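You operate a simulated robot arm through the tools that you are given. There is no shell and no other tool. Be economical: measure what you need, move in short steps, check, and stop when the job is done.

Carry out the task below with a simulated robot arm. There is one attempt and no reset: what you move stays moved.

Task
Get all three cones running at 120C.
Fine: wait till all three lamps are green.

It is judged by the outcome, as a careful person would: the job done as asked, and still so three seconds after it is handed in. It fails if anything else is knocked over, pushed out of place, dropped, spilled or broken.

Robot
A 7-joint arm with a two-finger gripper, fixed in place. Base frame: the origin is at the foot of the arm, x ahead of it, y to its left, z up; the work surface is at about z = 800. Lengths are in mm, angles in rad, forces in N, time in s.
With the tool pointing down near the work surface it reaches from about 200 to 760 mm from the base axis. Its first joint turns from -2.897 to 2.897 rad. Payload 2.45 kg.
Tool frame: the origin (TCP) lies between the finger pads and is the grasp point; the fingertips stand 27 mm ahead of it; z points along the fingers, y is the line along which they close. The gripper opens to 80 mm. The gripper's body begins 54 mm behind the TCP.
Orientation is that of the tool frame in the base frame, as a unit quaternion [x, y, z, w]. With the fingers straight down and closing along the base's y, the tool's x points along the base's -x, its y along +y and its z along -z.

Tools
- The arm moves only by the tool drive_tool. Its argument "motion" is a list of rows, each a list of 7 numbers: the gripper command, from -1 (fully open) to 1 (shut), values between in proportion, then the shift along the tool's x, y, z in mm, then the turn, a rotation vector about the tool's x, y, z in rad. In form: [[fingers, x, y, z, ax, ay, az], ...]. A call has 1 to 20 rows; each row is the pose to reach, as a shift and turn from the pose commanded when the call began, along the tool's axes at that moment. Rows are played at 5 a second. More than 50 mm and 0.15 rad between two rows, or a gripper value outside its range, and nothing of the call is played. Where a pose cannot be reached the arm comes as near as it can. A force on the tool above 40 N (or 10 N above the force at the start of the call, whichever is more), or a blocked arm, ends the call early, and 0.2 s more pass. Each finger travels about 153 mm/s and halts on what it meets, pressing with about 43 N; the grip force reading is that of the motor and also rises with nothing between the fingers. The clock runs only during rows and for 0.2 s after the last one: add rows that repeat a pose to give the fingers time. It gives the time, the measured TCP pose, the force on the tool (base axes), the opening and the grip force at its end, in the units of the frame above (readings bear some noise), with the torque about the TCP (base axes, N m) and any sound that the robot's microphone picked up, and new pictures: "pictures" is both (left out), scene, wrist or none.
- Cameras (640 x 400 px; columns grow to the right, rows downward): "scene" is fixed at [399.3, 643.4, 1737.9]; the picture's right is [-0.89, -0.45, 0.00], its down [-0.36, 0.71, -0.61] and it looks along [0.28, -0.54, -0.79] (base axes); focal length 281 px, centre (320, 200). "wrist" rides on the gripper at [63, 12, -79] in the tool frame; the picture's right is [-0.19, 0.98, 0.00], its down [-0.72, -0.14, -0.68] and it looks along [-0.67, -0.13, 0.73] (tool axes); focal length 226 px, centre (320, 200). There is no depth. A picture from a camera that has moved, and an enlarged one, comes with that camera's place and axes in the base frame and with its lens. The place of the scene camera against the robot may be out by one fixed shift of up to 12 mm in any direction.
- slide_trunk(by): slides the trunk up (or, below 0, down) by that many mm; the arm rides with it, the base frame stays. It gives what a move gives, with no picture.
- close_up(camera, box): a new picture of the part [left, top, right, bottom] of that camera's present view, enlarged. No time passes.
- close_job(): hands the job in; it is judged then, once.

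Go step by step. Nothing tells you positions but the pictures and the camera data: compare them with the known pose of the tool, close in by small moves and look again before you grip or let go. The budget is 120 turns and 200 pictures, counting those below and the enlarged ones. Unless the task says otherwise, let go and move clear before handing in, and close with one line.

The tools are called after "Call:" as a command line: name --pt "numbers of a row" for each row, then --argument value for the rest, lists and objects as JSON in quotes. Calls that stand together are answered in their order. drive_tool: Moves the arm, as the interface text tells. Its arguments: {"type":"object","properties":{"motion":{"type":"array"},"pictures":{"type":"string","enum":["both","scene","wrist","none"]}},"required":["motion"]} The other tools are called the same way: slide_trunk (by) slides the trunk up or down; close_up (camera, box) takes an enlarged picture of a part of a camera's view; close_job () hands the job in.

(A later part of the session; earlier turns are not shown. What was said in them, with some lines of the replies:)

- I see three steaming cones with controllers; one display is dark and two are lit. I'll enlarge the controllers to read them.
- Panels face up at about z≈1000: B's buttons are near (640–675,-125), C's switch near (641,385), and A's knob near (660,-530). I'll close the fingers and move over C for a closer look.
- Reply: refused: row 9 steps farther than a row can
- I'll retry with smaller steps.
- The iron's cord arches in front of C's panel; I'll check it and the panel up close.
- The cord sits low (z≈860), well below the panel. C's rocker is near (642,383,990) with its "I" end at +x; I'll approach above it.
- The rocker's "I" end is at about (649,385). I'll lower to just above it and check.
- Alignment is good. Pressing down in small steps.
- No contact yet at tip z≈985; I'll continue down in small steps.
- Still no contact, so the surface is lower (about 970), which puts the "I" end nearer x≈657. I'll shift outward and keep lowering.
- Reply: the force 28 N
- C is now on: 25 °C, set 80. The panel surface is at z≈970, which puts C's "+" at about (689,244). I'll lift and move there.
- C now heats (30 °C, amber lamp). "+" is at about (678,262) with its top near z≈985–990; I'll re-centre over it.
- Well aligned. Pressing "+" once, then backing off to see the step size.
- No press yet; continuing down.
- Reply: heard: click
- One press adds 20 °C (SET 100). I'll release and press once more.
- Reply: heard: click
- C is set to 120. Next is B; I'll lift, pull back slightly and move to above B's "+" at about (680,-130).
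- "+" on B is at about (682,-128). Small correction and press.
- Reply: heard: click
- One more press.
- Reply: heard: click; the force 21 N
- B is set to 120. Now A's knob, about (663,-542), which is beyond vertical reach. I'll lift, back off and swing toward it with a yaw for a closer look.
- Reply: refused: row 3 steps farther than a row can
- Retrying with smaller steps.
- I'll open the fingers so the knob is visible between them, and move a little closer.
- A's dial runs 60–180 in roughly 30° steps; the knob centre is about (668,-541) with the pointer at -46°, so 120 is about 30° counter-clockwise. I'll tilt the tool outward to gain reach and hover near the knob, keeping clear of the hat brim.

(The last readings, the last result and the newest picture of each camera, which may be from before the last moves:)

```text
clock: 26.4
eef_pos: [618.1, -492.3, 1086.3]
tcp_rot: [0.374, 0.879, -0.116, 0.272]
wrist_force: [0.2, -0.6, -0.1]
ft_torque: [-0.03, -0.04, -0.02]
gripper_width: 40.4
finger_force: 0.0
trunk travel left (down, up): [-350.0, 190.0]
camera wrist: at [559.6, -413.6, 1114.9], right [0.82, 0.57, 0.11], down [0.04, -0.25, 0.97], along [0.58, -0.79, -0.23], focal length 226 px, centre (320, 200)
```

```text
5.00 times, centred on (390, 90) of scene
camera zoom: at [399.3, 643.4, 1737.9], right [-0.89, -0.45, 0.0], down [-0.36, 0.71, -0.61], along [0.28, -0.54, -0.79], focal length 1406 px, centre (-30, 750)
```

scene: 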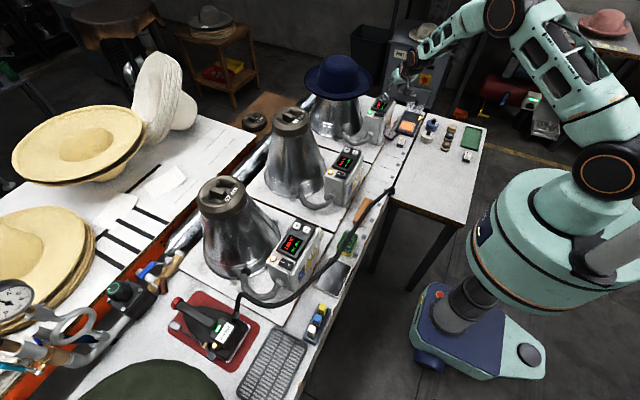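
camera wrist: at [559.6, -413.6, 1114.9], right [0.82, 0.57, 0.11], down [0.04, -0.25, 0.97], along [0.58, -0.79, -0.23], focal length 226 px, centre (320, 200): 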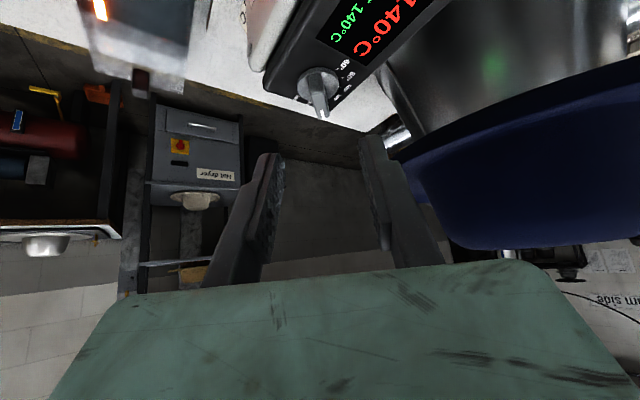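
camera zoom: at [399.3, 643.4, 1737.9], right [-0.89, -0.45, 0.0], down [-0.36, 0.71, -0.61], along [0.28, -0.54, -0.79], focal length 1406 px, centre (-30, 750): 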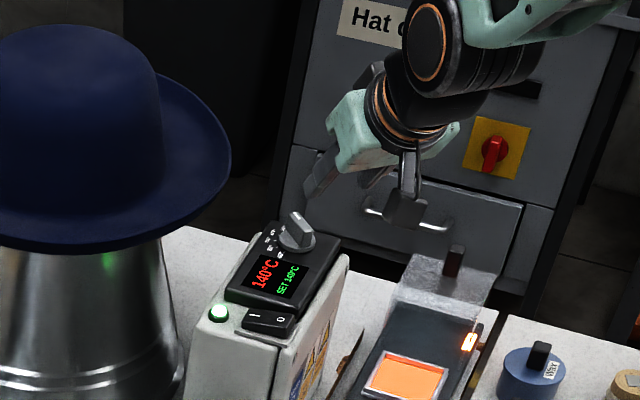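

The fin top runs from about (642,-514) to (669,-545) at z≈1000, with the knob axis near (657,-531). The tool is already aligned with the fin, so I'll advance along the approach axis and check.

Call:
drive_tool --pt "0 3 1 18 0 0 0" --pt "0 6 1 36 0 0 0" --pt "0 8 1 52 0 0 0" --pt "0 8 1 52 0 0 0" --pictures "none"

Call:
close_up --camera "wrist" --box '[200, 40, 440, 240]'

Call:
close_up --camera "scene" --box '[360, 75, 420, 125]'

```text
clock: 27.4
eef_pos: [636.7, -508.9, 1038.2]
tcp_rot: [0.373, 0.879, -0.114, 0.273]
wrist_force: [0.5, -0.3, 0.2]
ft_torque: [0.01, -0.02, -0.02]
gripper_width: 40.0
finger_force: 0.1
trunk travel left (down, up): [-350.0, 190.0]
```

```text
2.00 times, centred on (320, 140) of wrist
camera zoom: at [576.8, -429.9, 1067.9], right [0.82, 0.57, 0.11], down [0.04, -0.25, 0.97], along [0.58, -0.79, -0.23], focal length 452 px, centre (320, 320)
```

zoom: 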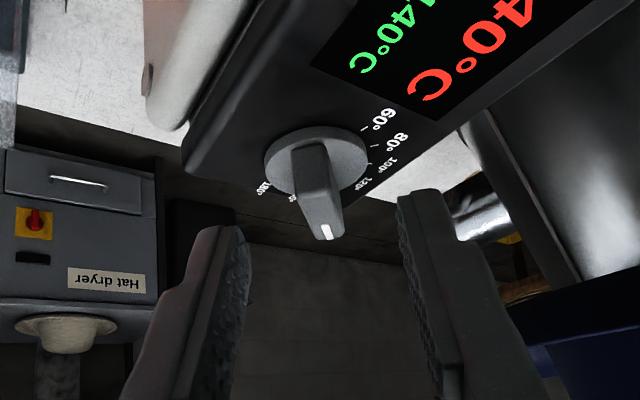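

```text
8.00 times, centred on (390, 100) of scene
camera zoom: at [399.3, 643.4, 1737.9], right [-0.89, -0.45, 0.0], down [-0.36, 0.71, -0.61], along [0.28, -0.54, -0.79], focal length 2249 px, centre (-240, 1000)
```

zoom: 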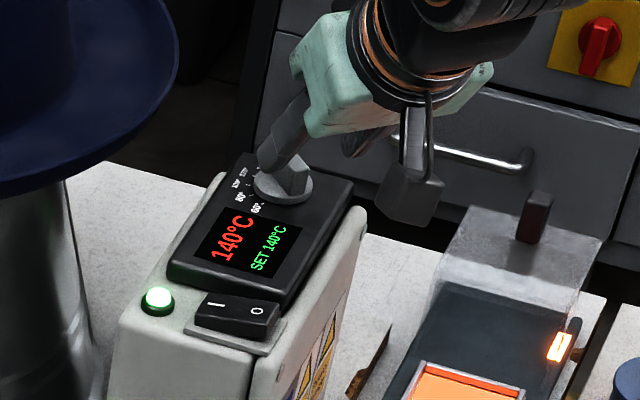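

Fingers straddle the fin line well. Advancing 26 mm more so the tips sit around the fin, just above the disc.

Call:
drive_tool --pt "0 0 0 8 0 0 0" --pt "0 0 0 15 0 0 0" --pt "0 0 0 21 0 0 0" --pt "0 0 0 26 0 0 0" --pt "0 0 0 26 0 0 0" --pictures "none"

Call:
close_up --camera "wrist" --box '[200, 40, 440, 240]'

Call:
close_up --camera "scene" --box '[360, 75, 420, 125]'

```text
clock: 28.6
eef_pos: [646.1, -519.8, 1017.1]
tcp_rot: [0.373, 0.879, -0.114, 0.273]
wrist_force: [-0.2, 0.2, -0.5]
ft_torque: [0.01, -0.01, 0.0]
gripper_width: 40.0
finger_force: 0.1
trunk travel left (down, up): [-350.0, 190.0]
```

```text
2.00 times, centred on (320, 140) of wrist
camera zoom: at [587.4, -439.9, 1046.8], right [0.82, 0.57, 0.11], down [0.04, -0.25, 0.97], along [0.58, -0.79, -0.23], focal length 452 px, centre (320, 320)
```

zoom: 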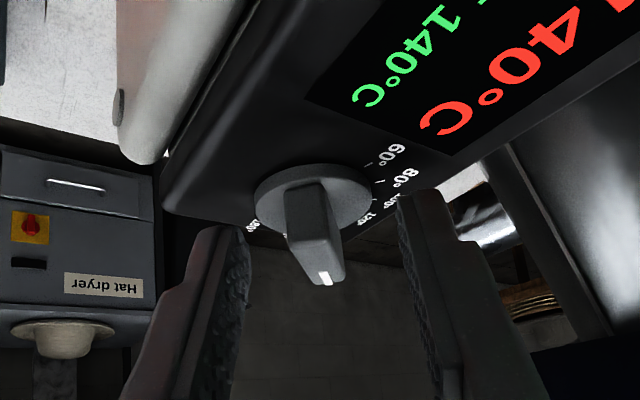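

```text
8.00 times, centred on (390, 100) of scene
camera zoom: at [399.3, 643.4, 1737.9], right [-0.89, -0.45, 0.0], down [-0.36, 0.71, -0.61], along [0.28, -0.54, -0.79], focal length 2249 px, centre (-240, 1000)
```

zoom: 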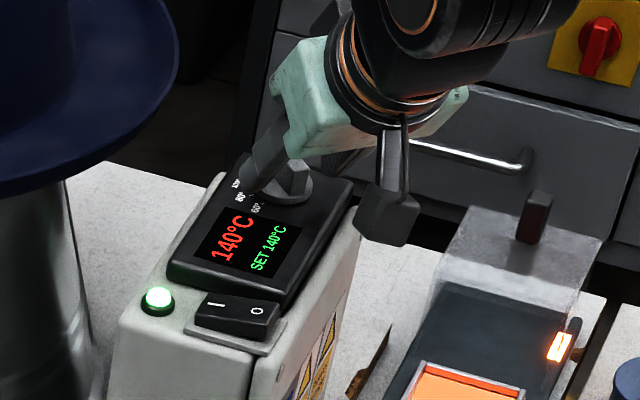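

Positioned around the fin. Closing partially to check the fit.

Call:
drive_tool --pt "0.3 0 0 0 0 0 0" --pt "0.55 0 0 0 0 0 0" --pt "0.55 0 0 0 0 0 0" --pictures "none"

Call:
close_up --camera "wrist" --box '[220, 60, 420, 220]'

Call:
close_up --camera "scene" --box '[375, 85, 411, 115]'

```text
clock: 29.4
eef_pos: [645.5, -519.7, 1017.7]
tcp_rot: [0.374, 0.879, -0.115, 0.272]
wrist_force: [1.0, 0.0, 0.5]
ft_torque: [0.0, -0.02, -0.03]
gripper_width: 18.2
finger_force: 0.1
trunk travel left (down, up): [-350.0, 190.0]
```

```text
2.50 times, centred on (320, 140) of wrist
camera zoom: at [587.4, -439.8, 1046.8], right [0.82, 0.57, 0.11], down [0.04, -0.25, 0.97], along [0.58, -0.79, -0.23], focal length 565 px, centre (320, 350)
```

zoom: 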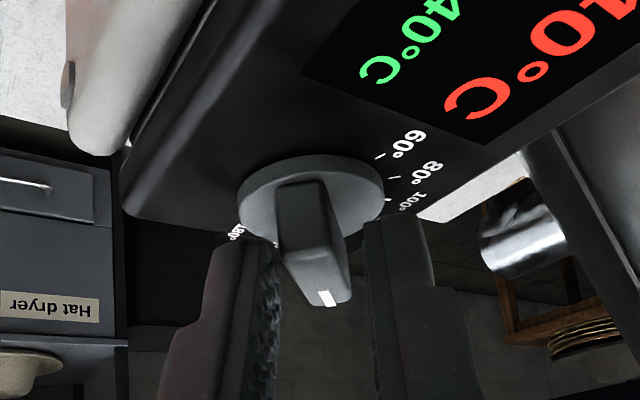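

```text
13.33 times, centred on (393, 100) of scene
camera zoom: at [399.3, 643.4, 1737.9], right [-0.89, -0.45, 0.0], down [-0.36, 0.71, -0.61], along [0.28, -0.54, -0.79], focal length 3748 px, centre (-653, 1533)
```

zoom: 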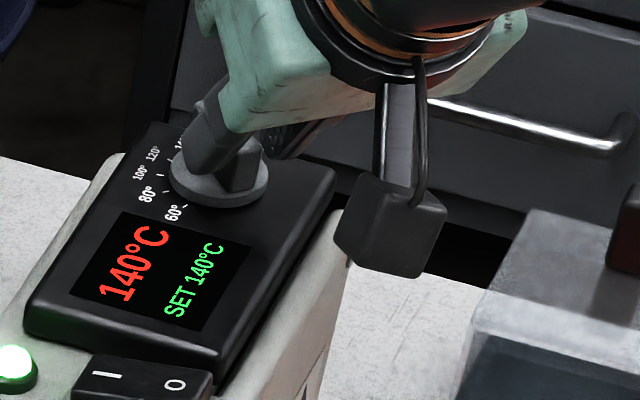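

The fin is centred between the fingers. Closing onto it.

Call:
drive_tool --pt "0.65 0 0 0 0 0 0" --pt "0.72 0 0 0 0 0 0" --pt "0.72 0 0 0 0 0 0" --pictures "none"

Call:
close_up --camera "wrist" --box '[260, 80, 380, 180]'

```text
clock: 30.2
eef_pos: [645.6, -519.1, 1017.9]
tcp_rot: [0.374, 0.879, -0.115, 0.272]
wrist_force: [-3.1, -2.7, -0.1]
ft_torque: [0.02, 0.06, -0.06]
gripper_width: 13.7
finger_force: 2.2
trunk travel left (down, up): [-350.0, 190.0]
```

```text
4.00 times, centred on (320, 130) of wrist
camera zoom: at [586.9, -440.2, 1046.8], right [0.82, 0.57, 0.11], down [0.04, -0.25, 0.97], along [0.58, -0.79, -0.23], focal length 904 px, centre (320, 480)
```

zoom: 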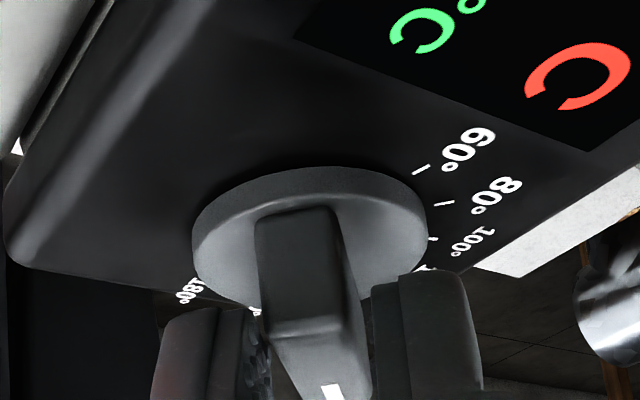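

Fin width is about 13 mm. I'll rotate counter-clockwise about the knob axis in small steps and watch the display.

Call:
drive_tool --pt "0.72 -0.05 -1.15 0.03 -0.038 0 -0.055" --pt "0.72 -0.12 -2.28 0.09 -0.075 0 -0.11" --pt "0.72 -0.3 -3.4 0.2 -0.113 0 -0.165" --pt "0.72 -0.5 -4.53 0.34 -0.151 0 -0.22" --pt "0.72 -0.8 -5.6 0.55 -0.188 0 -0.275" --pt "0.72 -1.1 -6.69 0.76 -0.226 0 -0.33" --pt "0.72 -1.1 -6.69 0.76 -0.226 0 -0.33" --pictures "wrist"

Call:
close_up --camera "scene" --box '[375, 85, 411, 115]'

```text
clock: 31.8
eef_pos: [640.6, -525.7, 1018.4]
tcp_rot: [0.191, 0.936, -0.059, 0.289]
wrist_force: [-3.9, 0.1, 3.4]
ft_torque: [-0.05, 0.02, -0.06]
gripper_width: 11.9
finger_force: 0.1
trunk travel left (down, up): [-350.0, 190.0]
camera wrist: at [556.3, -475.8, 1047.6], right [0.53, 0.84, 0.11], down [0.13, -0.21, 0.97], along [0.84, -0.5, -0.23], focal length 226 px, centre (320, 200)
```

wrist: 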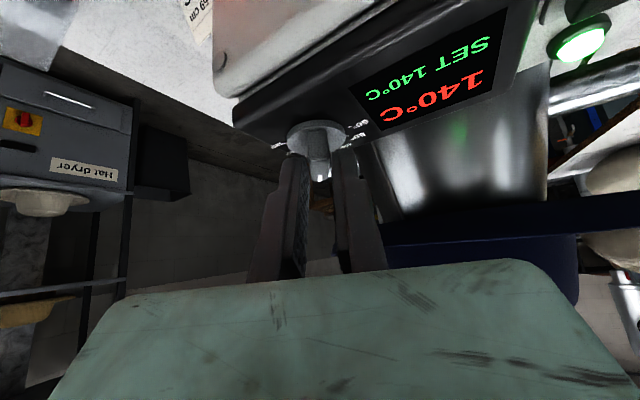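

```text
13.33 times, centred on (393, 100) of scene
camera zoom: at [399.3, 643.4, 1737.9], right [-0.89, -0.45, 0.0], down [-0.36, 0.71, -0.61], along [0.28, -0.54, -0.79], focal length 3748 px, centre (-653, 1533)
```

zoom: 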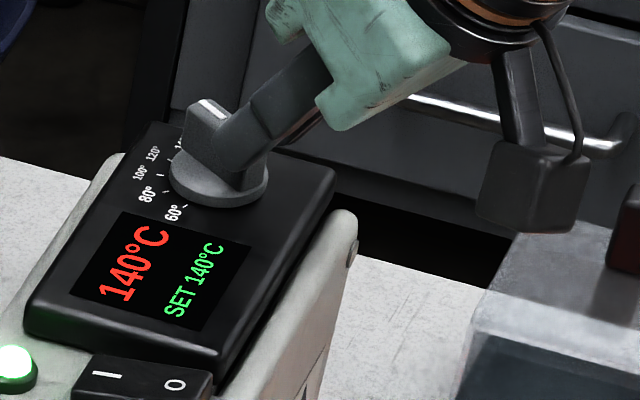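

The knob is turning with the fingers (SET still 140). I'll turn another 0.15 rad.

Call:
drive_tool --pt "0.72 -0.15 -1.3 0.1 -0.042 0 -0.062" --pt "0.72 -0.32 -2.65 0.22 -0.085 0 -0.124" --pt "0.72 -0.32 -2.65 0.22 -0.085 0 -0.124" --pictures "none"

Call:
close_up --camera "wrist" --box '[220, 20, 540, 220]'

Call:
close_up --camera "scene" --box '[375, 85, 411, 115]'

```text
clock: 32.6
eef_pos: [639.1, -528.1, 1018.7]
tcp_rot: [0.12, 0.948, -0.036, 0.294]
wrist_force: [-3.7, -1.8, 0.2]
ft_torque: [-0.14, -0.11, -0.06]
gripper_width: 12.2
finger_force: 39.4
trunk travel left (down, up): [-350.0, 190.0]
```

```text
2.00 times, centred on (380, 120) of wrist
camera zoom: at [549.0, -491.5, 1047.7], right [0.4, 0.91, 0.11], down [0.17, -0.19, 0.97], along [0.9, -0.37, -0.23], focal length 452 px, centre (200, 360)
```

zoom: 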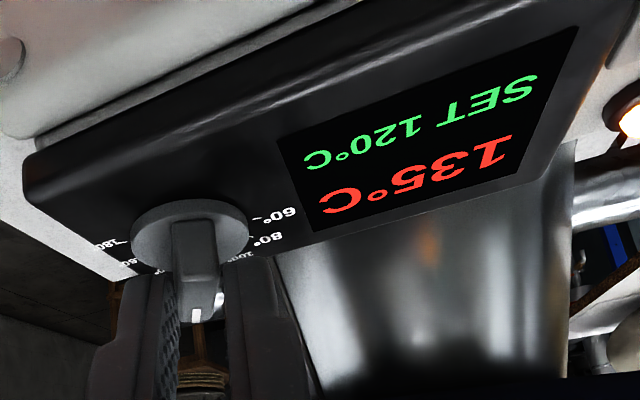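

```text
13.33 times, centred on (393, 100) of scene
camera zoom: at [399.3, 643.4, 1737.9], right [-0.89, -0.45, 0.0], down [-0.36, 0.71, -0.61], along [0.28, -0.54, -0.79], focal length 3748 px, centre (-653, 1533)
```

zoom: 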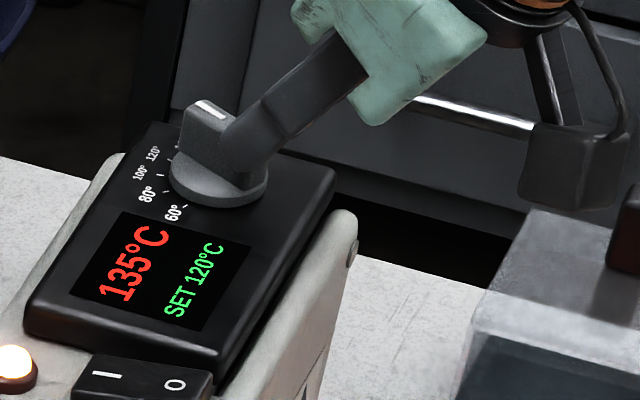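

SET now reads 120. I'll open the fingers and back straight out along the approach axis.

Call:
drive_tool --pt "0.5 0 0 0 0 0 0" --pt "0.2 0 0 0 0 0 0" --pt "0 0 0 0 0 0 0" --pt "0 0 0 -15 0 0 0" --pt "0 0 0 -40 0 0 0" --pt "0 0 0 -80 0 0 0" --pt "0 0 0 -120 0 0 0" --pt "0 0 0 -120 0 0 0"

Call:
close_up --camera "scene" --box '[340, 70, 420, 180]'

Call:
close_up --camera "scene" --box '[260, 210, 340, 280]'

```text
clock: 34.4
eef_pos: [574.3, -510.1, 1116.8]
tcp_rot: [0.121, 0.947, -0.037, 0.294]
wrist_force: [-0.1, 0.3, 0.3]
ft_torque: [-0.02, -0.03, -0.01]
gripper_width: 40.2
finger_force: 0.2
trunk travel left (down, up): [-350.0, 190.0]
camera wrist: at [483.9, -473.4, 1145.5], right [0.4, 0.91, 0.11], down [0.17, -0.19, 0.97], along [0.9, -0.37, -0.23], focal length 226 px, centre (320, 200)
```

scene: 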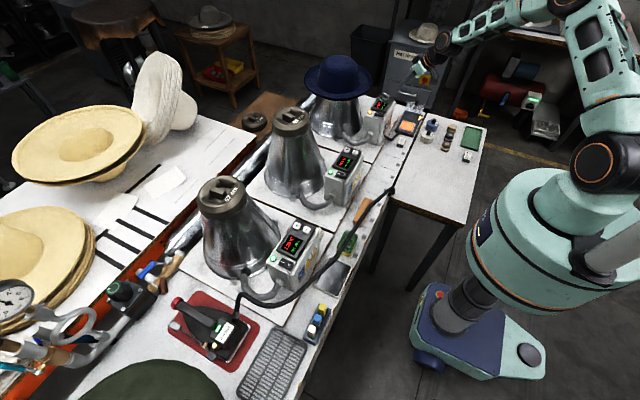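
wrist: 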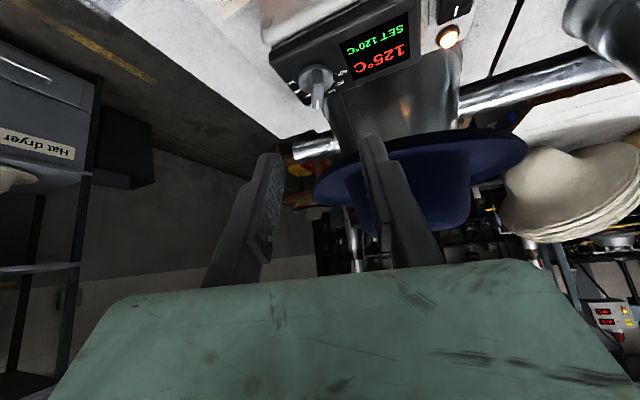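

```text
3.64 times, centred on (380, 125) of scene
camera zoom: at [399.3, 643.4, 1737.9], right [-0.89, -0.45, 0.0], down [-0.36, 0.71, -0.61], along [0.28, -0.54, -0.79], focal length 1022 px, centre (102, 473)
```

zoom: 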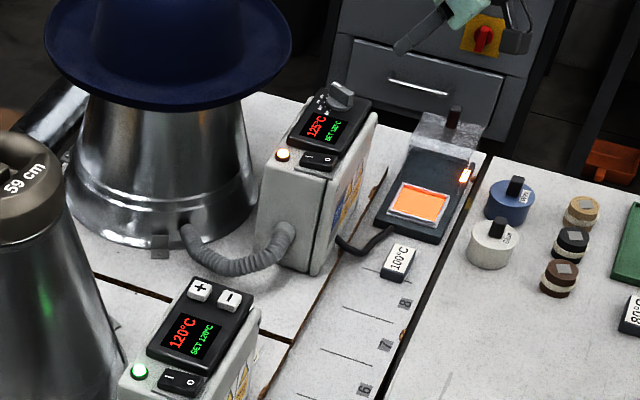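

```text
5.71 times, centred on (300, 245) of scene
camera zoom: at [399.3, 643.4, 1737.9], right [-0.89, -0.45, 0.0], down [-0.36, 0.71, -0.61], along [0.28, -0.54, -0.79], focal length 1606 px, centre (434, -57)
```

zoom: 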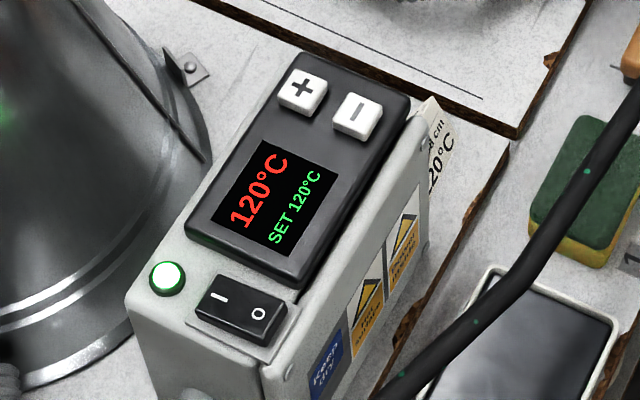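

B and C are green at 120, and A is cooling (125, SET 120). I'll wait a few seconds in place.

Call:
drive_tool --pt "0 0 0 -10 0 0 0" --pt "0 0 0 -20 0 0 0" --pt "0 0 0 -20 0 0 0" --pt "0 0 0 -20 0 0 0" --pt "0 0 0 -20 0 0 0" --pt "0 0 0 -20 0 0 0" --pt "0 0 0 -20 0 0 0" --pt "0 0 0 -20 0 0 0" --pt "0 0 0 -20 0 0 0" --pt "0 0 0 -20 0 0 0" --pt "0 0 0 -20 0 0 0" --pt "0 0 0 -20 0 0 0" --pt "0 0 0 -20 0 0 0" --pt "0 0 0 -20 0 0 0" --pt "0 0 0 -20 0 0 0" --pt "0 0 0 -20 0 0 0" --pt "0 0 0 -20 0 0 0" --pt "0 0 0 -20 0 0 0" --pt "0 0 0 -20 0 0 0" --pt "0 0 0 -20 0 0 0" --pictures "none"

Call:
close_up --camera "scene" --box '[320, 80, 420, 200]'

Call:
close_up --camera "scene" --box '[260, 210, 340, 280]'

```text
clock: 38.6
eef_pos: [563.3, -506.4, 1134.7]
tcp_rot: [0.121, 0.948, -0.037, 0.293]
wrist_force: [0.7, 0.2, -0.5]
ft_torque: [0.0, 0.01, 0.01]
gripper_width: 39.9
finger_force: 0.0
trunk travel left (down, up): [-350.0, 190.0]
```

```text
3.33 times, centred on (370, 140) of scene
camera zoom: at [399.3, 643.4, 1737.9], right [-0.89, -0.45, 0.0], down [-0.36, 0.71, -0.61], along [0.28, -0.54, -0.79], focal length 937 px, centre (153, 400)
```

zoom: 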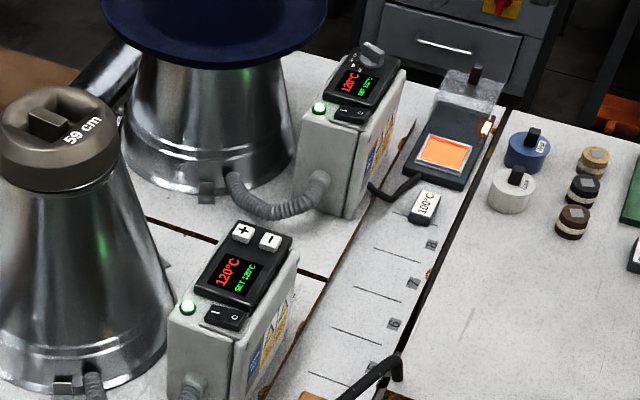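

```text
5.71 times, centred on (300, 245) of scene
camera zoom: at [399.3, 643.4, 1737.9], right [-0.89, -0.45, 0.0], down [-0.36, 0.71, -0.61], along [0.28, -0.54, -0.79], focal length 1606 px, centre (434, -57)
```

zoom: 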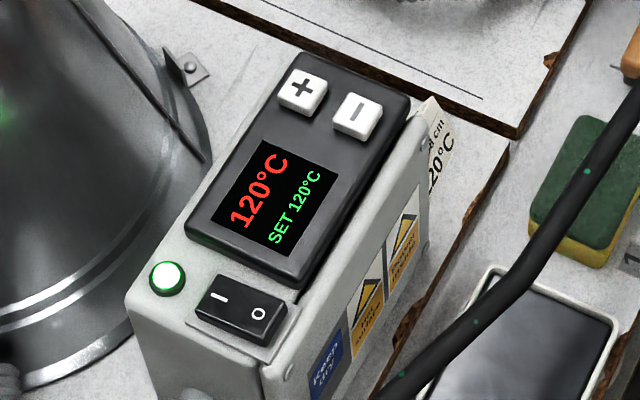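

All three displays read 120 °C with green lamps, and the arm is clear of everything. Handing in.

Call:
close_job

```text
The job is handed in.
```

All three cones are running at 120 °C with green lamps, nothing else was disturbed, and the job is handed in.
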